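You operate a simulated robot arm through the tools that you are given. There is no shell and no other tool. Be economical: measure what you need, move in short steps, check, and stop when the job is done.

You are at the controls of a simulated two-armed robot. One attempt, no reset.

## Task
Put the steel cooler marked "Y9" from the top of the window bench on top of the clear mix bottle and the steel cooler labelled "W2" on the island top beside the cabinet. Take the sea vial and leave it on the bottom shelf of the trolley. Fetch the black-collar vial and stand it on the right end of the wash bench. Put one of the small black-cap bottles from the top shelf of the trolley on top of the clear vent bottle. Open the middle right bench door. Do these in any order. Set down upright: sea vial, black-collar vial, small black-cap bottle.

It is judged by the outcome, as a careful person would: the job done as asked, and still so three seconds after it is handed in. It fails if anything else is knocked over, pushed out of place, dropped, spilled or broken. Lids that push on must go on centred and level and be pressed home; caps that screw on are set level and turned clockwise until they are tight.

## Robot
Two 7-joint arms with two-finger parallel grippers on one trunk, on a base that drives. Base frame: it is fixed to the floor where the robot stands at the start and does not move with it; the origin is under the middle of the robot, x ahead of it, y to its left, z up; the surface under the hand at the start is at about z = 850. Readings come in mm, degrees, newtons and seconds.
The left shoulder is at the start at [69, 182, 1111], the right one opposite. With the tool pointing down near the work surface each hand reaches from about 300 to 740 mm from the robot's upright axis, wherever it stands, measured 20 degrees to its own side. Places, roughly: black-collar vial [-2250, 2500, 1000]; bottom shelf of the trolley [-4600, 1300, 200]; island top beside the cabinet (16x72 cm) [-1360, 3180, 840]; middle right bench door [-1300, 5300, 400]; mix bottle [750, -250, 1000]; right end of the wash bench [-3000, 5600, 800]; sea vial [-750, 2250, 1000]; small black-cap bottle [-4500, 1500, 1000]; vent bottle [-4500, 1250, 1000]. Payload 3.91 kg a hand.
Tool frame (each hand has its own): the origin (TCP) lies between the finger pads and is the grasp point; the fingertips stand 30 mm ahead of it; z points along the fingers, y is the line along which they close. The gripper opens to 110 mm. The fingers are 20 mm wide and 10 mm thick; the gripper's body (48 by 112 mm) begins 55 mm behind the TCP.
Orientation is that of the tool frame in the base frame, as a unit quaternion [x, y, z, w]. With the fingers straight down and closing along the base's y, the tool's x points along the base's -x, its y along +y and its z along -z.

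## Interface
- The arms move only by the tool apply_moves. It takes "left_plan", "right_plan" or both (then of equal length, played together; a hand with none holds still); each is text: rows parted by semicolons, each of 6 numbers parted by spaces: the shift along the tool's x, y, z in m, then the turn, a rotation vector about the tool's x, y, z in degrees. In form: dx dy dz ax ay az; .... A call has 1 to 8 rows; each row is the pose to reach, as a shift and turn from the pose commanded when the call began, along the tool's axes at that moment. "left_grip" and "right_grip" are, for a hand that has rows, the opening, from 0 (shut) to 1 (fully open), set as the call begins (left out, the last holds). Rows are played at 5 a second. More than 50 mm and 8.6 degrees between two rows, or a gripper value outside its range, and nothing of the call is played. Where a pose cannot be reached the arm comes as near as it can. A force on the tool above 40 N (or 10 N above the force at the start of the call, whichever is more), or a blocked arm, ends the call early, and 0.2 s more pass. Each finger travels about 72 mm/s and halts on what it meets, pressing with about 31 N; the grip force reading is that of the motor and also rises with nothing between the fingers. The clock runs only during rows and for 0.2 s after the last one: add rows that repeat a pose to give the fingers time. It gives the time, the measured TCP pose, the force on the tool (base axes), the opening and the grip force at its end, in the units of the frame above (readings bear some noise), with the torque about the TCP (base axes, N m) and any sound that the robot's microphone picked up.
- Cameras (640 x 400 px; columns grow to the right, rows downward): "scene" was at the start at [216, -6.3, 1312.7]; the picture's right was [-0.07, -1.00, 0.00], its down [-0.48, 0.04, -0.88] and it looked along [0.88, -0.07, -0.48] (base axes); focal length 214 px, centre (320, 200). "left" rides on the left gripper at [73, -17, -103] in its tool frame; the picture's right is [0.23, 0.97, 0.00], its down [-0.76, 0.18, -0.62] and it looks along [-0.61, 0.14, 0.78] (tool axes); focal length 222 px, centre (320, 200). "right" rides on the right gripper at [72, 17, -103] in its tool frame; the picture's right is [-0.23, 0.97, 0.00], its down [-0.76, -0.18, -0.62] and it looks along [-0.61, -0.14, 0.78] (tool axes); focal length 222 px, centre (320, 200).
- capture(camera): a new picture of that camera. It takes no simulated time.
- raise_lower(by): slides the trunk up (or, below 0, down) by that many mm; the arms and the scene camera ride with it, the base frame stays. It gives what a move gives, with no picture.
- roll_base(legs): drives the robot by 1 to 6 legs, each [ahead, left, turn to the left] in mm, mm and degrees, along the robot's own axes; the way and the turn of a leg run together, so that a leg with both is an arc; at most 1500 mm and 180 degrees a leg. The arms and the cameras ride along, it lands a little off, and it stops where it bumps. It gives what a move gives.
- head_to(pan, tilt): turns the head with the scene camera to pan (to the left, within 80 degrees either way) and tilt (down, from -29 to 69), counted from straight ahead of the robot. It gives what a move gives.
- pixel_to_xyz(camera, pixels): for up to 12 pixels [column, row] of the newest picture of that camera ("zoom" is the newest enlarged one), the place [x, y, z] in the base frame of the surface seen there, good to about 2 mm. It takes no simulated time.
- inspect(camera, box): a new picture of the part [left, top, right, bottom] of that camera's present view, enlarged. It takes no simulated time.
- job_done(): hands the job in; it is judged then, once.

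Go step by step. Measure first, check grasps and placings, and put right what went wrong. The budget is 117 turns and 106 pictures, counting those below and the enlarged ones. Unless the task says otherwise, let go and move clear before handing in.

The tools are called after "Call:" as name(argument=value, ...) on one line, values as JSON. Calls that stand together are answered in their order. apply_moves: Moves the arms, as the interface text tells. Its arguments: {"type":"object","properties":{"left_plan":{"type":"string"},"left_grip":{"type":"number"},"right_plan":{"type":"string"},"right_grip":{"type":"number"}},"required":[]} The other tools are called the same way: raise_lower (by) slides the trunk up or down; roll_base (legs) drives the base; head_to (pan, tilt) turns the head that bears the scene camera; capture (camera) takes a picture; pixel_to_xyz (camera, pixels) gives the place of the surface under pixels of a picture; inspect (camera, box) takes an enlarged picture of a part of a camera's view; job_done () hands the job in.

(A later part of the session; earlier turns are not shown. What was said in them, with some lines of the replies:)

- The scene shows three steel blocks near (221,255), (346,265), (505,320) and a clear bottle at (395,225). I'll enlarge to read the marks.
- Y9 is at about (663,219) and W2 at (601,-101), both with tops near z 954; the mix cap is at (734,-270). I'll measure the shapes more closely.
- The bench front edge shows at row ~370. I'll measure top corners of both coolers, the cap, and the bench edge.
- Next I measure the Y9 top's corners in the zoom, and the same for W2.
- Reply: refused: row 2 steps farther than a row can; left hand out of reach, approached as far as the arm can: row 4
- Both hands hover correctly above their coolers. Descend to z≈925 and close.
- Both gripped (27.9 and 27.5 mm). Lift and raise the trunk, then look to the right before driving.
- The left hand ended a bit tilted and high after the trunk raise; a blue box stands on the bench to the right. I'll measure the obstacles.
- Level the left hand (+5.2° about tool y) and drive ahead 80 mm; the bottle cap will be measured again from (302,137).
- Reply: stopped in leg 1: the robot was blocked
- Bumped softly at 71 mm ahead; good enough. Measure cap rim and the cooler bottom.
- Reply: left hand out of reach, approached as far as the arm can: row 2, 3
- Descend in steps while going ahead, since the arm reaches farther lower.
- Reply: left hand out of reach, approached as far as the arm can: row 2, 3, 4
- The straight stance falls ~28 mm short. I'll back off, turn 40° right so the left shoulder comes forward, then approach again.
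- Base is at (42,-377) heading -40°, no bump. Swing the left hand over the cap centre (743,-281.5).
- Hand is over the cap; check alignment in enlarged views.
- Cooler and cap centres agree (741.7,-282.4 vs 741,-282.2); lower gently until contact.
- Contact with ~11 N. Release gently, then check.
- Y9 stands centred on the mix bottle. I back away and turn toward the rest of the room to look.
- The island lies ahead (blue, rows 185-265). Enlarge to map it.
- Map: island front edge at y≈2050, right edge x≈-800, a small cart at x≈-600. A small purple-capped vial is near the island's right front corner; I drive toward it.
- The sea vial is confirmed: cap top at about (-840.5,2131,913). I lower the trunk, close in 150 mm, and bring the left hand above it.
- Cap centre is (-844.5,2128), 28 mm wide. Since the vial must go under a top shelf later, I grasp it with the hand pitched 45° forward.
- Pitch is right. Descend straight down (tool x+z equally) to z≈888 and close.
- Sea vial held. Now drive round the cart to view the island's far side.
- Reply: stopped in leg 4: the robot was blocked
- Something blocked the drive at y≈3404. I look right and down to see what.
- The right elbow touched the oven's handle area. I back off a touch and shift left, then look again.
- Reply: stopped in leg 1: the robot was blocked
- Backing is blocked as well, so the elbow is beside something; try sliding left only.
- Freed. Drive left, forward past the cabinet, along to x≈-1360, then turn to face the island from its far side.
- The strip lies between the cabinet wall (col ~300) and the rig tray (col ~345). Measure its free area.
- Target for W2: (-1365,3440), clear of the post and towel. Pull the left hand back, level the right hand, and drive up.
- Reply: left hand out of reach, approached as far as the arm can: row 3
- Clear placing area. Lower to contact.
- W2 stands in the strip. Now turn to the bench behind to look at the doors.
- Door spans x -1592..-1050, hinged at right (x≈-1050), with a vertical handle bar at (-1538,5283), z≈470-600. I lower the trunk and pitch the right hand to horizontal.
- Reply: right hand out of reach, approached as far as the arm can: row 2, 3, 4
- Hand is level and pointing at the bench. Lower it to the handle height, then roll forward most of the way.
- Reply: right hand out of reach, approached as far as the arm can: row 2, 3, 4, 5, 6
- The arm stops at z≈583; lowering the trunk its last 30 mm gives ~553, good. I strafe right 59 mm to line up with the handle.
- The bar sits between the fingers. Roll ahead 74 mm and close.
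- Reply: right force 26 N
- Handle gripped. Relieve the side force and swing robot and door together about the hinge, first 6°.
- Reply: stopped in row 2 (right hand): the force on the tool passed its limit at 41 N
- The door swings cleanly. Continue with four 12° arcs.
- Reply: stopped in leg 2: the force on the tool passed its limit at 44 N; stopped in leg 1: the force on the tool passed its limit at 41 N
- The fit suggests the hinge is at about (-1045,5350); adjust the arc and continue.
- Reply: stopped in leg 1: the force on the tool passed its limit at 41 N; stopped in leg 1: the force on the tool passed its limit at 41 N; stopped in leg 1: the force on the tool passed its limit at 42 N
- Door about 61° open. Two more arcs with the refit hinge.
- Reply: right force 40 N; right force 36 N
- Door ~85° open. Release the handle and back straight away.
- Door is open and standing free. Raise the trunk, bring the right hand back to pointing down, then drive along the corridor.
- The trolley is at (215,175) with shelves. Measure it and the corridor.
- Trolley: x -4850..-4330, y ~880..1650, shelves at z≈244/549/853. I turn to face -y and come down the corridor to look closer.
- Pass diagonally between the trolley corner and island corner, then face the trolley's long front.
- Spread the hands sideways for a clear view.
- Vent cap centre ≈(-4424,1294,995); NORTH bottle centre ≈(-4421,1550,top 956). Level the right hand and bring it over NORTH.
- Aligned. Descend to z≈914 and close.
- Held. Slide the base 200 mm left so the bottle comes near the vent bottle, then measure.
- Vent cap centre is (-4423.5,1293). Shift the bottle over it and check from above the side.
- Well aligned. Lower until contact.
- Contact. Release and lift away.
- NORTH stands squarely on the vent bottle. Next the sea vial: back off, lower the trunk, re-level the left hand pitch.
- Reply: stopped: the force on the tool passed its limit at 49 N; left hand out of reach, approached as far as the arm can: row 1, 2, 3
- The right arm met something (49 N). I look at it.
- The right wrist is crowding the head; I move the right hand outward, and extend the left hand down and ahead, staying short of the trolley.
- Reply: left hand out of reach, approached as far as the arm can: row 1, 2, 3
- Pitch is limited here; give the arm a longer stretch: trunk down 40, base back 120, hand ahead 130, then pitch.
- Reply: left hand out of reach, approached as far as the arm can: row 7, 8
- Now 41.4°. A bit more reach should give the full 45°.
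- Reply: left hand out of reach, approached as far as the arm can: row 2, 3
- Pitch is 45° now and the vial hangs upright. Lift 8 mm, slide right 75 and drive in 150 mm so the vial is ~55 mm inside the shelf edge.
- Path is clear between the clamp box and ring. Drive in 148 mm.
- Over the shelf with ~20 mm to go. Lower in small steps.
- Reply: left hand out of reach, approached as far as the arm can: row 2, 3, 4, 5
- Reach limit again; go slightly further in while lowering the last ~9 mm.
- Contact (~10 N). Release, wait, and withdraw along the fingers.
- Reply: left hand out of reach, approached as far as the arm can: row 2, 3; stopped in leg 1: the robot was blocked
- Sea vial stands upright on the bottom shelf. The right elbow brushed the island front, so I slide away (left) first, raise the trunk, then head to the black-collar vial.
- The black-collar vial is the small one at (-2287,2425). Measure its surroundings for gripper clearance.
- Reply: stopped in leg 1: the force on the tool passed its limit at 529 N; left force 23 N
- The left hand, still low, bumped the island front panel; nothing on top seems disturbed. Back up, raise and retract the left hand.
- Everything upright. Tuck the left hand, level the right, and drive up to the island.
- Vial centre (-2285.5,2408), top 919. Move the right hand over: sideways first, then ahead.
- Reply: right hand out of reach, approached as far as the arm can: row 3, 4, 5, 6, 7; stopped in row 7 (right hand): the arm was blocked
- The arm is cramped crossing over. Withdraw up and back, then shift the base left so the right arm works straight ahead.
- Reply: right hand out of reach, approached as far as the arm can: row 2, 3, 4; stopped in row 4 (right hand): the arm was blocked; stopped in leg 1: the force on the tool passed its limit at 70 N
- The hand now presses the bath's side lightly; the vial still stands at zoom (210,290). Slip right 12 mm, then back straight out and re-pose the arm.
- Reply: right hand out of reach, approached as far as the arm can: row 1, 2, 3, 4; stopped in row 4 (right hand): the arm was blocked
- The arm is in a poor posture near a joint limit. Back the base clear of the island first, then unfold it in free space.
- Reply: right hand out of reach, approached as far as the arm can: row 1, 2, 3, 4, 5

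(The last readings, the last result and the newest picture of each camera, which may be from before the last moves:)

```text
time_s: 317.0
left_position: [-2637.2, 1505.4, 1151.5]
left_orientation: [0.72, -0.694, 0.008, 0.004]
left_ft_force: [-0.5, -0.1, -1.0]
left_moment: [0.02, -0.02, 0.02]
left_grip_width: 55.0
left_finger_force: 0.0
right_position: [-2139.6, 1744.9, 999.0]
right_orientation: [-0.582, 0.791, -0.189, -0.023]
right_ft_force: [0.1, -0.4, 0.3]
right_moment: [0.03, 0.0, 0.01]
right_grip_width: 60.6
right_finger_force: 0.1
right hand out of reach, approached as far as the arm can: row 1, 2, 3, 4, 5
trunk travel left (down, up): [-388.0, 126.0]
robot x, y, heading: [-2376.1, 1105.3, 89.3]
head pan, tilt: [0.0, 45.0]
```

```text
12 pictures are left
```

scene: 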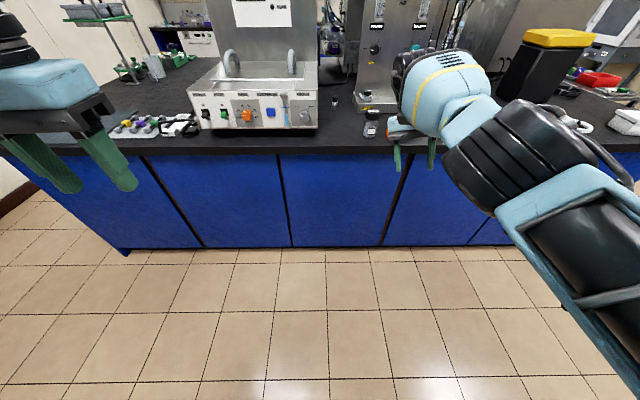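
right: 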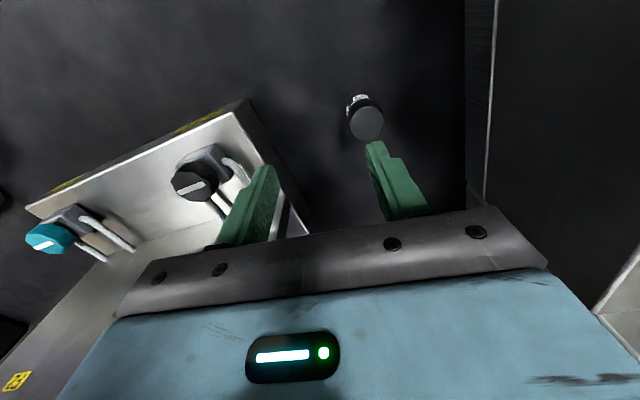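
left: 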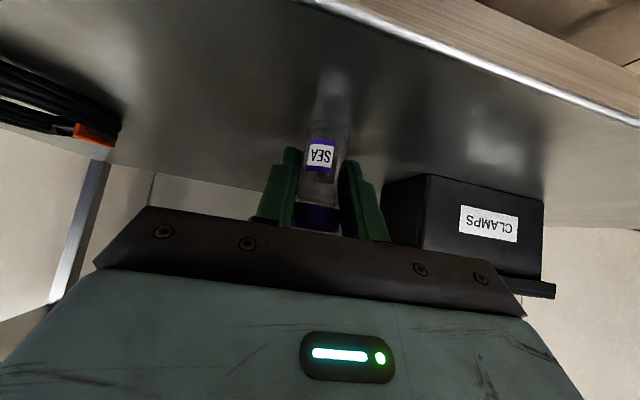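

Both SOUTH and the vial still stand. Retract the right hand in free space.

Call:
apply_moves(right_plan="0.039 -0.013 0.004 0 0 0; 0.078 -0.026 0.008 0 0 0; 0.117 -0.038 0.012 0 0 0; 0.156 -0.051 0.015 0 0 0; 0.195 -0.064 0.019 0 0 0; 0.195 -0.064 0.019 0 0 0")

Call:
apply_moves(right_plan="0 0 0 0 -7 0; 0 0 0 0 -14 0; 0 0 0 0 -20 0; 0 0 0 0 -20 0")

```text
time_s: 318.4
left_position: [-2636.2, 1506.2, 1151.1]
left_orientation: [0.721, -0.693, 0.007, 0.004]
left_ft_force: [0.3, -0.2, 1.0]
left_moment: [0.04, 0.04, 0.02]
left_grip_width: 55.0
left_finger_force: 0.1
right_position: [-2140.4, 1743.8, 999.5]
right_orientation: [-0.58, 0.792, -0.189, -0.024]
right_ft_force: [0.3, -0.5, -0.7]
right_moment: [-0.02, -0.01, 0.0]
right_grip_width: 60.7
right_finger_force: 0.1
right hand out of reach, approached as far as the arm can: row 1, 2, 3, 4, 5, 6
trunk travel left (down, up): [-388.0, 126.0]
robot x, y, heading: [-2377.1, 1105.0, 89.3]
head pan, tilt: [0.0, 45.0]
```

```text
time_s: 319.4
left_position: [-2636.1, 1505.0, 1150.8]
left_orientation: [0.72, -0.694, 0.007, 0.004]
left_ft_force: [-0.4, 1.2, 0.3]
left_moment: [0.05, 0.0, -0.01]
left_grip_width: 55.0
left_finger_force: 0.0
right_position: [-2145.6, 1804.2, 1005.7]
right_orientation: [-0.605, 0.783, -0.084, 0.115]
right_ft_force: [0.7, 0.2, 0.6]
right_moment: [-0.03, 0.01, -0.01]
right_grip_width: 60.5
right_finger_force: 0.1
right hand out of reach, approached as far as the arm can: row 1, 2, 3, 4
trunk travel left (down, up): [-388.0, 126.0]
robot x, y, heading: [-2378.0, 1103.2, 89.3]
head pan, tilt: [0.0, 45.0]
```

Progress: pitch is now right, roll leans 16°. Correct the roll and then pull back.

Call:
apply_moves(right_plan="0 0 0 -8 0 0; 0 0 0 -16 0 0; 0.04 -0.01 0 -16 0 0; 0.08 -0.02 0 -16 0 0; 0.12 -0.03 0 -16 0 0; 0.16 -0.04 0 -16 0 0; 0.2 -0.05 0 -16 0 0")

```text
time_s: 321.0
left_position: [-2637.7, 1505.6, 1151.7]
left_orientation: [0.719, -0.694, 0.008, 0.004]
left_ft_force: [-0.3, -0.6, -0.3]
left_moment: [0.03, 0.0, 0.0]
left_grip_width: 55.2
left_finger_force: 0.0
right_position: [-2127.5, 1819.6, 1021.2]
right_orientation: [-0.616, 0.787, 0.025, 0.03]
right_ft_force: [0.7, -1.3, 0.1]
right_moment: [0.05, -0.01, 0.03]
right_grip_width: 60.2
right_finger_force: 0.0
right hand out of reach, approached as far as the arm can: row 1, 2, 3, 4, 5, 6, 7
trunk travel left (down, up): [-388.0, 126.0]
robot x, y, heading: [-2378.3, 1107.2, 89.0]
head pan, tilt: [0.0, 45.0]
```

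Call:
apply_moves(right_plan="0 0 0 0 -2 -6; 0 0 0 0 -4 -12; 0.03 -0.02 -0.02 0 -4 -12; 0.06 -0.04 -0.04 0 -4 -12; 0.09 -0.06 -0.06 0 -4 -12; 0.12 -0.08 -0.08 0 -4 -12; 0.15 -0.1 -0.1 0 -4 -12")

Call:
capture(camera="scene")

```text
time_s: 322.6
left_position: [-2638.5, 1502.5, 1152.5]
left_orientation: [0.72, -0.694, 0.006, 0.001]
left_ft_force: [-0.6, -1.4, 0.6]
left_moment: [0.09, 0.02, 0.0]
left_grip_width: 55.1
left_finger_force: 0.0
right_position: [-2152.3, 1787.2, 1171.0]
right_orientation: [-0.681, 0.729, 0.042, 0.061]
right_ft_force: [-1.1, -1.4, 0.1]
right_moment: [0.06, -0.04, -0.05]
right_grip_width: 60.4
right_finger_force: 0.1
right hand out of reach, approached as far as the arm can: row 1, 2, 3, 4, 5, 6, 7
trunk travel left (down, up): [-388.0, 126.0]
robot x, y, heading: [-2376.4, 1103.7, 89.2]
head pan, tilt: [0.0, 45.0]
```

```text
11 pictures are left
```

scene: 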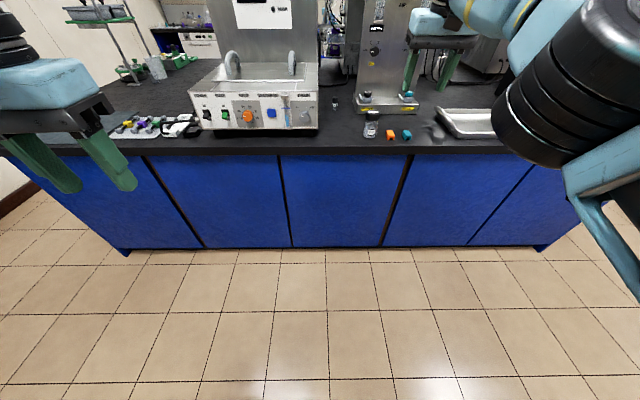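

The arm is coming free. Continue pulling back.

Call:
apply_moves(right_plan="0.04 -0.01 0 0 2 0; 0.08 -0.02 0 0 4 0; 0.12 -0.03 0 0 6 0; 0.16 -0.04 0 0 8 0; 0.2 -0.05 0 0 8 0; 0.24 -0.06 0 0 8 0; 0.24 -0.06 0 0 8 0")

```text
time_s: 324.2
left_position: [-2637.8, 1507.2, 1150.6]
left_orientation: [0.72, -0.694, 0.008, 0.004]
left_ft_force: [-0.6, 0.0, 0.3]
left_moment: [-0.02, 0.01, 0.0]
left_grip_width: 55.0
left_finger_force: 0.1
right_position: [-2095.6, 1553.7, 1132.2]
right_orientation: [-0.694, 0.72, -0.005, 0.01]
right_ft_force: [0.2, -0.4, 0.2]
right_moment: [-0.01, -0.01, 0.04]
right_grip_width: 60.5
right_finger_force: 0.1
right hand out of reach, approached as far as the arm can: row 1
trunk travel left (down, up): [-388.0, 126.0]
robot x, y, heading: [-2378.0, 1104.9, 89.3]
head pan, tilt: [0.0, 45.0]
```

The right arm is normal again (ahead 449, right 282, level). Line it up in robot frame first, then drive so the vial is straight ahead of the right shoulder.

Call:
apply_moves(right_plan="0 0.035 0.03 0 1 0; 0 0.067 0.06 0 1 0; 0 0.067 0.1 0 1 0; 0 0.067 0.13 0 1 0; 0 0.067 0.13 0 1 0")

Call:
roll_base(legs=[[640, 118, 0.7]])

Call:
capture(camera="right")

```text
time_s: 325.4
left_position: [-2637.1, 1504.9, 1152.7]
left_orientation: [0.72, -0.694, 0.008, 0.005]
left_ft_force: [0.0, -0.8, -1.2]
left_moment: [0.0, 0.02, 0.0]
left_grip_width: 54.9
left_finger_force: 0.1
right_position: [-2158.7, 1555.8, 1002.9]
right_orientation: [-0.694, 0.72, -0.011, 0.004]
right_ft_force: [-0.4, -0.2, 0.6]
right_moment: [0.0, -0.02, 0.04]
right_grip_width: 60.3
right_finger_force: 0.0
trunk travel left (down, up): [-388.0, 126.0]
robot x, y, heading: [-2377.7, 1102.0, 89.2]
head pan, tilt: [0.0, 45.0]
```

```text
time_s: 329.0
left_position: [-2751.9, 2154.0, 1151.4]
left_orientation: [0.723, -0.691, 0.008, 0.003]
left_ft_force: [-0.3, -0.1, -0.2]
left_moment: [-0.02, 0.0, -0.03]
left_grip_width: 55.0
left_finger_force: 0.0
right_position: [-2275.8, 2207.1, 1001.8]
right_orientation: [-0.697, 0.717, -0.01, 0.004]
right_ft_force: [0.3, -0.3, -0.8]
right_moment: [-0.02, -0.01, 0.03]
right_grip_width: 60.6
right_finger_force: 0.0
trunk travel left (down, up): [-388.0, 126.0]
robot x, y, heading: [-2488.4, 1753.4, 89.9]
head pan, tilt: [0.0, 45.0]
```

```text
10 pictures are left
```

right: 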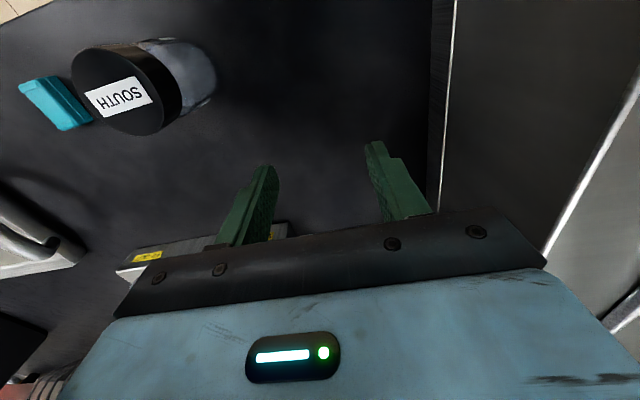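

Straight path. Move ahead 201 mm over the vial, staying ~45 mm above its cap.

Call:
apply_moves(right_plan="-0.04 0.008 0.005 0 0 0; -0.08 0.015 0.01 0 0 0; -0.12 0.015 0.015 0 0 0; -0.16 0.015 0.02 0 0 0; -0.2 0.015 0.022 0 0 0; -0.2 0.015 0.022 0 0 0")

Call:
capture(camera="right")

```text
time_s: 330.4
left_position: [-2752.5, 2152.3, 1151.9]
left_orientation: [0.724, -0.69, 0.008, 0.004]
left_ft_force: [-0.3, 1.1, 0.7]
left_moment: [0.02, 0.02, 0.0]
left_grip_width: 55.2
left_finger_force: 0.0
right_position: [-2285.7, 2406.4, 979.0]
right_orientation: [-0.697, 0.717, -0.011, 0.004]
right_ft_force: [-0.4, 0.1, -0.1]
right_moment: [0.05, 0.02, 0.01]
right_grip_width: 60.3
right_finger_force: 0.0
trunk travel left (down, up): [-388.0, 126.0]
robot x, y, heading: [-2488.9, 1755.6, 89.6]
head pan, tilt: [0.0, 45.0]
```

```text
9 pictures are left
```

right: 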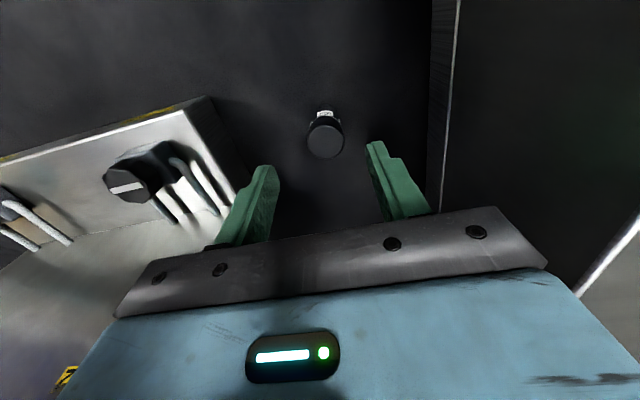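

Centred. Descend 86 mm, close, lift.

Call:
apply_moves(right_plan="-0.001 0 0.03 0 0 0; -0.0015 0 0.06 0 0 0; -0.0015 0 0.085 0 0 0; -0.0015 0 0.085 0 0 0")

Call:
apply_moves(right_plan="0 0 0 0 0 0; 0 0 0 0 0 0; 0 0 0 0 0 0", right_grip=0)

Call:
apply_moves(right_plan="0 0 -0.04 0 0 0; 0 0 -0.08 0 0 0; 0 0 -0.1 0 0 0")

Call:
capture(camera="right")

```text
time_s: 331.4
left_position: [-2752.9, 2153.9, 1151.3]
left_orientation: [0.723, -0.691, 0.008, 0.004]
left_ft_force: [0.3, 0.0, 0.1]
left_moment: [0.0, 0.0, -0.02]
left_grip_width: 55.0
left_finger_force: 0.2
right_position: [-2283.7, 2406.2, 893.0]
right_orientation: [-0.697, 0.717, -0.01, 0.005]
right_ft_force: [-0.7, -0.2, 0.3]
right_moment: [0.02, -0.03, 0.0]
right_grip_width: 60.5
right_finger_force: 0.0
trunk travel left (down, up): [-388.0, 126.0]
robot x, y, heading: [-2494.2, 1756.2, 89.7]
head pan, tilt: [0.0, 45.0]
```

```text
time_s: 332.2
left_position: [-2752.6, 2152.4, 1151.3]
left_orientation: [0.723, -0.691, 0.007, 0.003]
left_ft_force: [0.1, 0.2, -0.1]
left_moment: [0.0, 0.0, 0.0]
left_grip_width: 55.1
left_finger_force: 0.0
right_position: [-2281.9, 2406.8, 893.3]
right_orientation: [-0.697, 0.717, -0.011, 0.003]
right_ft_force: [0.2, -1.3, -1.3]
right_moment: [-0.04, -0.02, -0.02]
right_grip_width: 28.0
right_finger_force: 31.3
trunk travel left (down, up): [-388.0, 126.0]
robot x, y, heading: [-2487.4, 1756.9, 89.9]
head pan, tilt: [0.0, 45.0]
```

```text
time_s: 333.0
left_position: [-2752.2, 2152.4, 1151.5]
left_orientation: [0.722, -0.691, 0.007, 0.003]
left_ft_force: [0.2, -0.5, 0.1]
left_moment: [-0.04, 0.01, 0.0]
left_grip_width: 55.1
left_finger_force: 0.1
right_position: [-2284.7, 2408.5, 992.8]
right_orientation: [-0.697, 0.717, -0.011, 0.003]
right_ft_force: [-0.4, -0.6, -0.5]
right_moment: [0.04, 0.01, -0.03]
right_grip_width: 28.1
right_finger_force: 30.6
trunk travel left (down, up): [-388.0, 126.0]
robot x, y, heading: [-2486.5, 1757.9, 90.0]
head pan, tilt: [0.0, 45.0]
```

```text
8 pictures are left
```

right: 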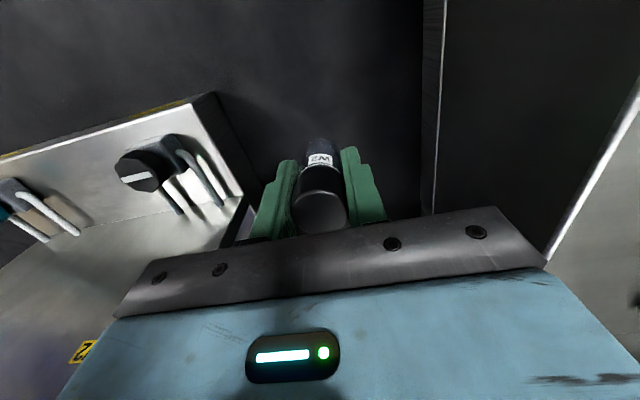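

Vial held. Back straight out, retract the hand, then take the wide right-hand route round the island.

Call:
roll_base(legs=[[-480, 0, 0]])

Call:
apply_moves(right_plan="0.04 0 -0.01 0 0 0; 0.08 0 -0.03 0 0 0; 0.12 0 -0.05 0 0 0; 0.16 0 -0.07 0 0 0; 0.19 0 -0.09 0 0 0; 0.19 0 -0.09 0 0 0")

Call:
roll_base(legs=[[0, -1500, 0], [0, -850, 0]])

```text
time_s: 335.9
left_position: [-2754.7, 1670.6, 1151.7]
left_orientation: [0.723, -0.69, 0.008, 0.003]
left_ft_force: [-0.4, -0.7, -0.2]
left_moment: [0.01, 0.02, -0.02]
left_grip_width: 55.1
left_finger_force: 0.0
right_position: [-2288.8, 1927.2, 993.9]
right_orientation: [-0.698, 0.716, -0.01, 0.003]
right_ft_force: [0.0, 0.8, -0.4]
right_moment: [0.01, -0.01, 0.01]
right_grip_width: 28.1
right_finger_force: 30.9
trunk travel left (down, up): [-388.0, 126.0]
robot x, y, heading: [-2487.7, 1276.3, 89.6]
head pan, tilt: [0.0, 45.0]
```

```text
time_s: 337.3
left_position: [-2755.1, 1671.6, 1150.4]
left_orientation: [0.724, -0.69, 0.008, 0.004]
left_ft_force: [0.0, 0.1, 0.4]
left_moment: [-0.01, -0.01, 0.0]
left_grip_width: 54.8
left_finger_force: 0.0
right_position: [-2294.9, 1736.7, 1083.3]
right_orientation: [-0.697, 0.717, -0.011, 0.004]
right_ft_force: [0.3, 0.7, 0.4]
right_moment: [0.02, 0.0, -0.04]
right_grip_width: 27.8
right_finger_force: 30.9
trunk travel left (down, up): [-388.0, 126.0]
robot x, y, heading: [-2490.9, 1273.3, 89.9]
head pan, tilt: [0.0, 45.0]
```

```text
time_s: 357.9
left_position: [-426.2, 1680.7, 1151.1]
left_orientation: [0.729, -0.685, 0.008, 0.005]
left_ft_force: [-0.3, 0.1, 0.0]
left_moment: [-0.01, 0.01, 0.0]
left_grip_width: 55.1
left_finger_force: 0.1
right_position: [30.9, 1756.2, 1083.5]
right_orientation: [-0.703, 0.711, -0.011, 0.004]
right_ft_force: [-0.3, -0.1, 0.0]
right_moment: [0.01, -0.04, 0.01]
right_grip_width: 27.4
right_finger_force: 30.6
trunk travel left (down, up): [-388.0, 126.0]
robot x, y, heading: [-159.1, 1288.9, 90.6]
head pan, tilt: [0.0, 45.0]
```

Call:
roll_base(legs=[[0, -20, -0.6], [1500, 0, 0], [1360, 0, 0]])

Call:
roll_base(legs=[[0, 1500, 0], [0, 1300, 0]])

Call:
head_to(pan=0, tilt=30)

Call:
capture(camera="scene")

```text
time_s: 372.2
left_position: [-434.6, 4552.5, 1151.0]
left_orientation: [0.731, -0.682, 0.008, 0.004]
left_ft_force: [-0.6, 0.3, -0.4]
left_moment: [-0.03, 0.0, -0.04]
left_grip_width: 55.4
left_finger_force: 0.0
right_position: [22.3, 4628.7, 1083.4]
right_orientation: [-0.705, 0.709, -0.011, 0.004]
right_ft_force: [-0.8, -0.2, -1.4]
right_moment: [0.01, 0.0, 0.01]
right_grip_width: 27.4
right_finger_force: 31.0
trunk travel left (down, up): [-388.0, 126.0]
robot x, y, heading: [-163.3, 4161.0, 91.0]
head pan, tilt: [0.0, 45.0]
```

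```text
time_s: 396.7
left_position: [-3222.1, 4519.0, 1151.8]
left_orientation: [0.727, -0.686, 0.008, 0.004]
left_ft_force: [-0.1, -0.5, 0.2]
left_moment: [-0.01, -0.01, -0.02]
left_grip_width: 54.9
left_finger_force: 0.1
right_position: [-2763.1, 4592.3, 1084.2]
right_orientation: [-0.702, 0.713, -0.012, 0.004]
right_ft_force: [0.3, -0.4, -0.9]
right_moment: [-0.02, 0.0, -0.01]
right_grip_width: 27.5
right_finger_force: 31.2
trunk travel left (down, up): [-388.0, 126.0]
robot x, y, heading: [-2952.5, 4128.4, 90.3]
head pan, tilt: [0.0, 45.0]
```

```text
time_s: 397.4
left_position: [-3222.8, 4520.4, 1151.1]
left_orientation: [0.727, -0.686, 0.009, 0.004]
left_ft_force: [0.3, 0.6, 0.1]
left_moment: [0.0, -0.01, 0.0]
left_grip_width: 54.9
left_finger_force: 0.1
right_position: [-2763.8, 4592.9, 1083.1]
right_orientation: [-0.702, 0.713, -0.011, 0.004]
right_ft_force: [-0.2, -0.2, -0.9]
right_moment: [-0.02, -0.03, 0.04]
right_grip_width: 27.8
right_finger_force: 30.7
trunk travel left (down, up): [-388.0, 126.0]
robot x, y, heading: [-2953.1, 4126.5, 90.5]
head pan, tilt: [0.0, 30.0]
```

```text
7 pictures are left
```

scene: 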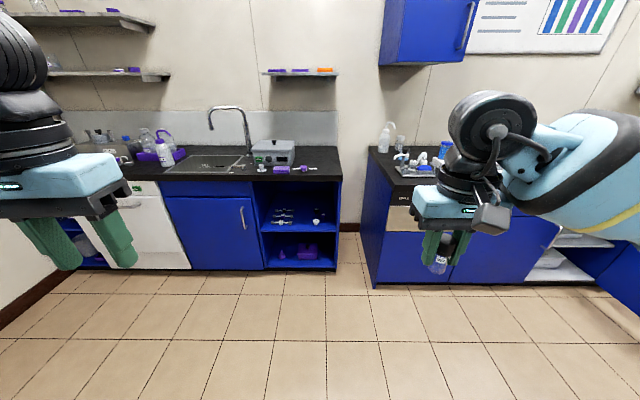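

The wash bench's right end is at cols 290-340. Measure free space there.

Call:
inspect(camera="scene", box=[250, 135, 350, 195])

Call:
pixel_to_xyz(camera="scene", pixels=[[330, 170], [338, 176], [335, 150], [320, 160], [305, 168], [282, 168], [290, 152], [320, 175], [325, 165], [310, 178], [372, 150], [370, 180]])

```text
6.40 times, centred on (300, 165) of scene
```

zoom: 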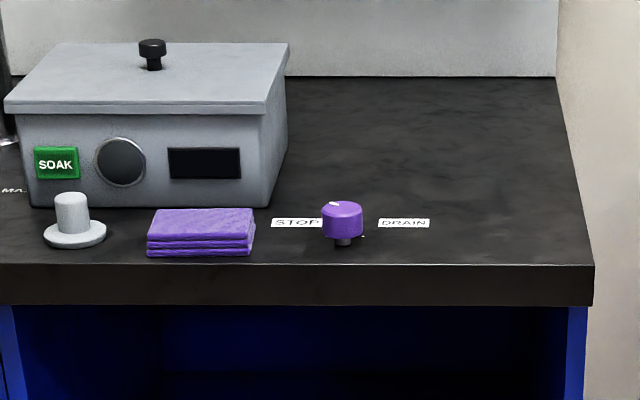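

```text
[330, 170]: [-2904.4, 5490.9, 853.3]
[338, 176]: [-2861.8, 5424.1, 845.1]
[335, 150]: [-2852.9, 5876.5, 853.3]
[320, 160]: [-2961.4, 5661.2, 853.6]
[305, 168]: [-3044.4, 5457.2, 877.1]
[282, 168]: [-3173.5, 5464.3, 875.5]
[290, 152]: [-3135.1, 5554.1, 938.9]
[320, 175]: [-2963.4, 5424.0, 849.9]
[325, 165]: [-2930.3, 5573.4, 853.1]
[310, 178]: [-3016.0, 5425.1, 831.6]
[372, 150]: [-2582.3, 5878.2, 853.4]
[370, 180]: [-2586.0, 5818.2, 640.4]
```

Place at about (-2920,5570): clear of the valve knob and edges. Drive up.

Call:
roll_base(legs=[[0, 157, -0.4], [820, 0, 0]])

```text
time_s: 403.5
left_position: [-3376.4, 5346.8, 1152.1]
left_orientation: [0.725, -0.688, 0.008, 0.005]
left_ft_force: [-1.0, 0.6, 0.5]
left_moment: [0.03, 0.0, 0.01]
left_grip_width: 55.1
left_finger_force: 0.2
right_position: [-2917.6, 5417.3, 1083.3]
right_orientation: [-0.698, 0.716, -0.012, 0.005]
right_ft_force: [0.7, -0.9, 0.0]
right_moment: [0.01, 0.0, 0.0]
right_grip_width: 27.4
right_finger_force: 30.9
trunk travel left (down, up): [-388.0, 126.0]
robot x, y, heading: [-3110.2, 4950.6, 89.8]
head pan, tilt: [0.0, 30.0]
```

Call:
apply_moves(right_plan="-0.035 0 0.03 0 0 0; -0.07 0 0.06 0 0 0; -0.105 0 0.09 0 0 0; -0.14 0 0.12 0 0 0; -0.15 0 0.15 0 0 0; -0.15 0 0.175 0 0 0; -0.15 0 0.175 0 0 0")

Call:
capture(camera="right")

```text
time_s: 405.1
left_position: [-3377.3, 5348.0, 1151.3]
left_orientation: [0.725, -0.689, 0.007, 0.004]
left_ft_force: [-0.5, 1.2, -0.1]
left_moment: [0.02, 0.01, 0.01]
left_grip_width: 54.8
left_finger_force: 0.1
right_position: [-2910.5, 5563.5, 905.8]
right_orientation: [-0.698, 0.716, -0.011, 0.004]
right_ft_force: [0.5, -0.2, -0.8]
right_moment: [-0.01, 0.0, 0.03]
right_grip_width: 27.5
right_finger_force: 31.0
trunk travel left (down, up): [-388.0, 126.0]
robot x, y, heading: [-3110.4, 4950.1, 89.9]
head pan, tilt: [0.0, 30.0]
```

```text
5 pictures are left
```

right: 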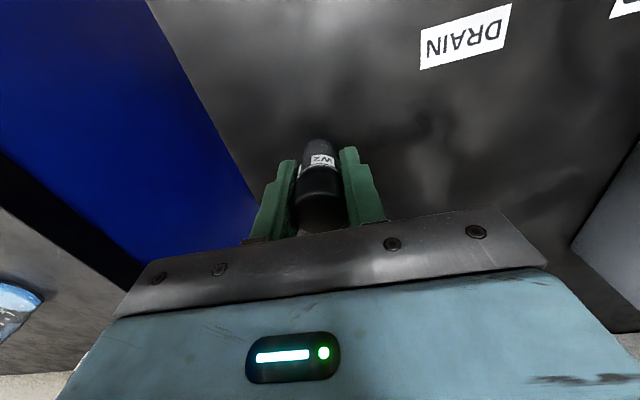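

Good spot on the bench. Lower to contact.

Call:
apply_moves(right_plan="0 0.005 0.006 0 0 0; 0 0.005 0.01 0 0 0; 0 0.005 0.011 0 0 0; 0 0.005 0.012 0 0 0; 0 0.005 0.013 0 0 0; 0 0.005 0.014 0 0 0")

```text
time_s: 406.5
left_position: [-3377.0, 5346.6, 1151.4]
left_orientation: [0.725, -0.689, 0.008, 0.003]
left_ft_force: [0.6, -0.5, -0.6]
left_moment: [-0.03, 0.0, 0.02]
left_grip_width: 55.1
left_finger_force: 0.1
right_position: [-2915.1, 5563.8, 894.0]
right_orientation: [-0.699, 0.715, -0.01, 0.004]
right_ft_force: [0.8, -0.1, 3.7]
right_moment: [-0.03, 0.05, 0.0]
right_grip_width: 27.2
right_finger_force: 31.2
trunk travel left (down, up): [-388.0, 126.0]
robot x, y, heading: [-3112.5, 4953.1, 89.9]
head pan, tilt: [0.0, 30.0]
```

Light contact (~4 N). Release and lift straight up, then back off.

Call:
apply_moves(right_plan="0 0 0 0 0 0; 0 0 0 0 0 0; 0 0 0 0 0 0; 0 0 0 0 0 0", right_grip=0.6)

Call:
apply_moves(right_plan="0 0 -0.03 0 0 0; 0 0 -0.07 0 0 0; 0 0 -0.11 0 0 0; 0.03 0 -0.14 0 0 0; 0.07 0 -0.16 0 0 0; 0.11 0 -0.17 0 0 0")

Call:
roll_base(legs=[[-300, 0, 0]])

Call:
inspect(camera="scene", box=[270, 110, 450, 240])

```text
time_s: 407.5
left_position: [-3377.0, 5346.8, 1151.5]
left_orientation: [0.725, -0.689, 0.008, 0.004]
left_ft_force: [0.1, -0.8, 0.9]
left_moment: [0.02, 0.01, 0.01]
left_grip_width: 55.0
left_finger_force: 0.1
right_position: [-2914.4, 5563.1, 893.0]
right_orientation: [-0.698, 0.716, -0.011, 0.004]
right_ft_force: [-0.8, 0.7, -0.5]
right_moment: [-0.03, 0.0, 0.02]
right_grip_width: 65.8
right_finger_force: 0.0
trunk travel left (down, up): [-388.0, 126.0]
robot x, y, heading: [-3112.5, 4949.2, 90.3]
head pan, tilt: [0.0, 30.0]
```

```text
time_s: 408.9
left_position: [-3375.9, 5345.5, 1152.2]
left_orientation: [0.725, -0.689, 0.008, 0.003]
left_ft_force: [-0.1, -0.2, -0.3]
left_moment: [0.0, 0.0, -0.01]
left_grip_width: 55.0
left_finger_force: 0.1
right_position: [-2920.0, 5453.6, 1064.8]
right_orientation: [-0.698, 0.716, -0.012, 0.003]
right_ft_force: [-0.2, 1.2, -0.4]
right_moment: [-0.01, 0.03, 0.03]
right_grip_width: 66.1
right_finger_force: 0.1
trunk travel left (down, up): [-388.0, 126.0]
robot x, y, heading: [-3112.4, 4948.3, 90.1]
head pan, tilt: [0.0, 30.0]
```

```text
time_s: 410.9
left_position: [-3375.4, 5046.1, 1151.6]
left_orientation: [0.724, -0.689, 0.008, 0.003]
left_ft_force: [0.2, 0.1, -0.9]
left_moment: [-0.01, -0.02, -0.02]
left_grip_width: 54.8
left_finger_force: 0.1
right_position: [-2920.2, 5154.5, 1063.8]
right_orientation: [-0.697, 0.717, -0.011, 0.003]
right_ft_force: [-0.3, -0.6, -0.1]
right_moment: [0.0, 0.01, -0.01]
right_grip_width: 65.8
right_finger_force: 0.0
trunk travel left (down, up): [-388.0, 126.0]
robot x, y, heading: [-3112.6, 4650.0, 90.0]
head pan, tilt: [0.0, 30.0]
```

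```text
3.08 times, centred on (360, 175) of scene
```

zoom: 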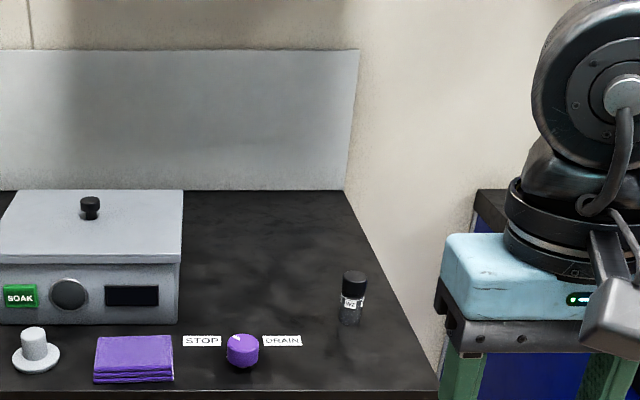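

The black-collar vial stands upright at the bench's right end. One last check that the door is still open.

Call:
head_to(pan=-75, tilt=25)

Call:
capture(camera="scene")

```text
time_s: 412.4
left_position: [-3377.0, 5046.2, 1150.4]
left_orientation: [0.724, -0.689, 0.009, 0.005]
left_ft_force: [1.1, 1.4, 0.3]
left_moment: [0.03, 0.01, 0.0]
left_grip_width: 54.9
left_finger_force: 0.1
right_position: [-2919.1, 5152.9, 1064.2]
right_orientation: [-0.698, 0.716, -0.011, 0.004]
right_ft_force: [-0.4, -0.3, -0.6]
right_moment: [0.02, 0.02, 0.02]
right_grip_width: 66.0
right_finger_force: 0.1
trunk travel left (down, up): [-388.0, 126.0]
robot x, y, heading: [-3112.1, 4648.8, 89.6]
head pan, tilt: [-75.0, 25.0]
```

```text
3 pictures are left
```

scene: 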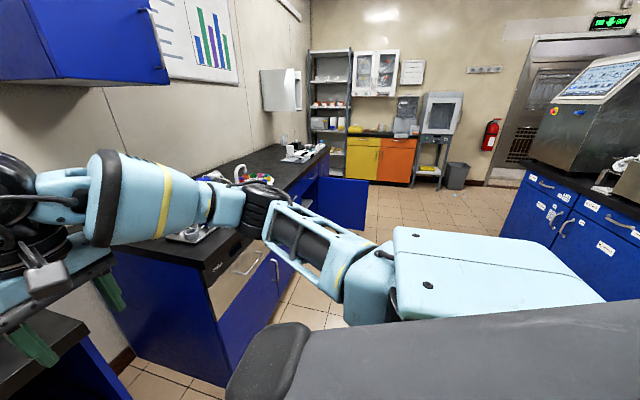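

The door at (343,205) is still wide open, and the oven, bin and other things in view stand in place. All the tasks are done, so I hand in.

Call:
job_done()

```text
The job is handed in.
```

I finished all six tasks and handed the job in:
- **Y9 cooler:** on top of the mix bottle.
- **W2 cooler:** on the island top beside the cabinet.
- **Sea vial:** upright on the trolley's bottom shelf.
- **Black-collar vial:** upright at the right end of the wash bench.
- **NORTH bottle (small black cap):** upright on top of the vent bottle.
- **Middle right bench door:** open about 85°.

The robot also bumped the window bench, the oven, the island front (529 N once) and the drain bath. I saw nothing knocked over or moved, though I didn't check every spot again at the end.
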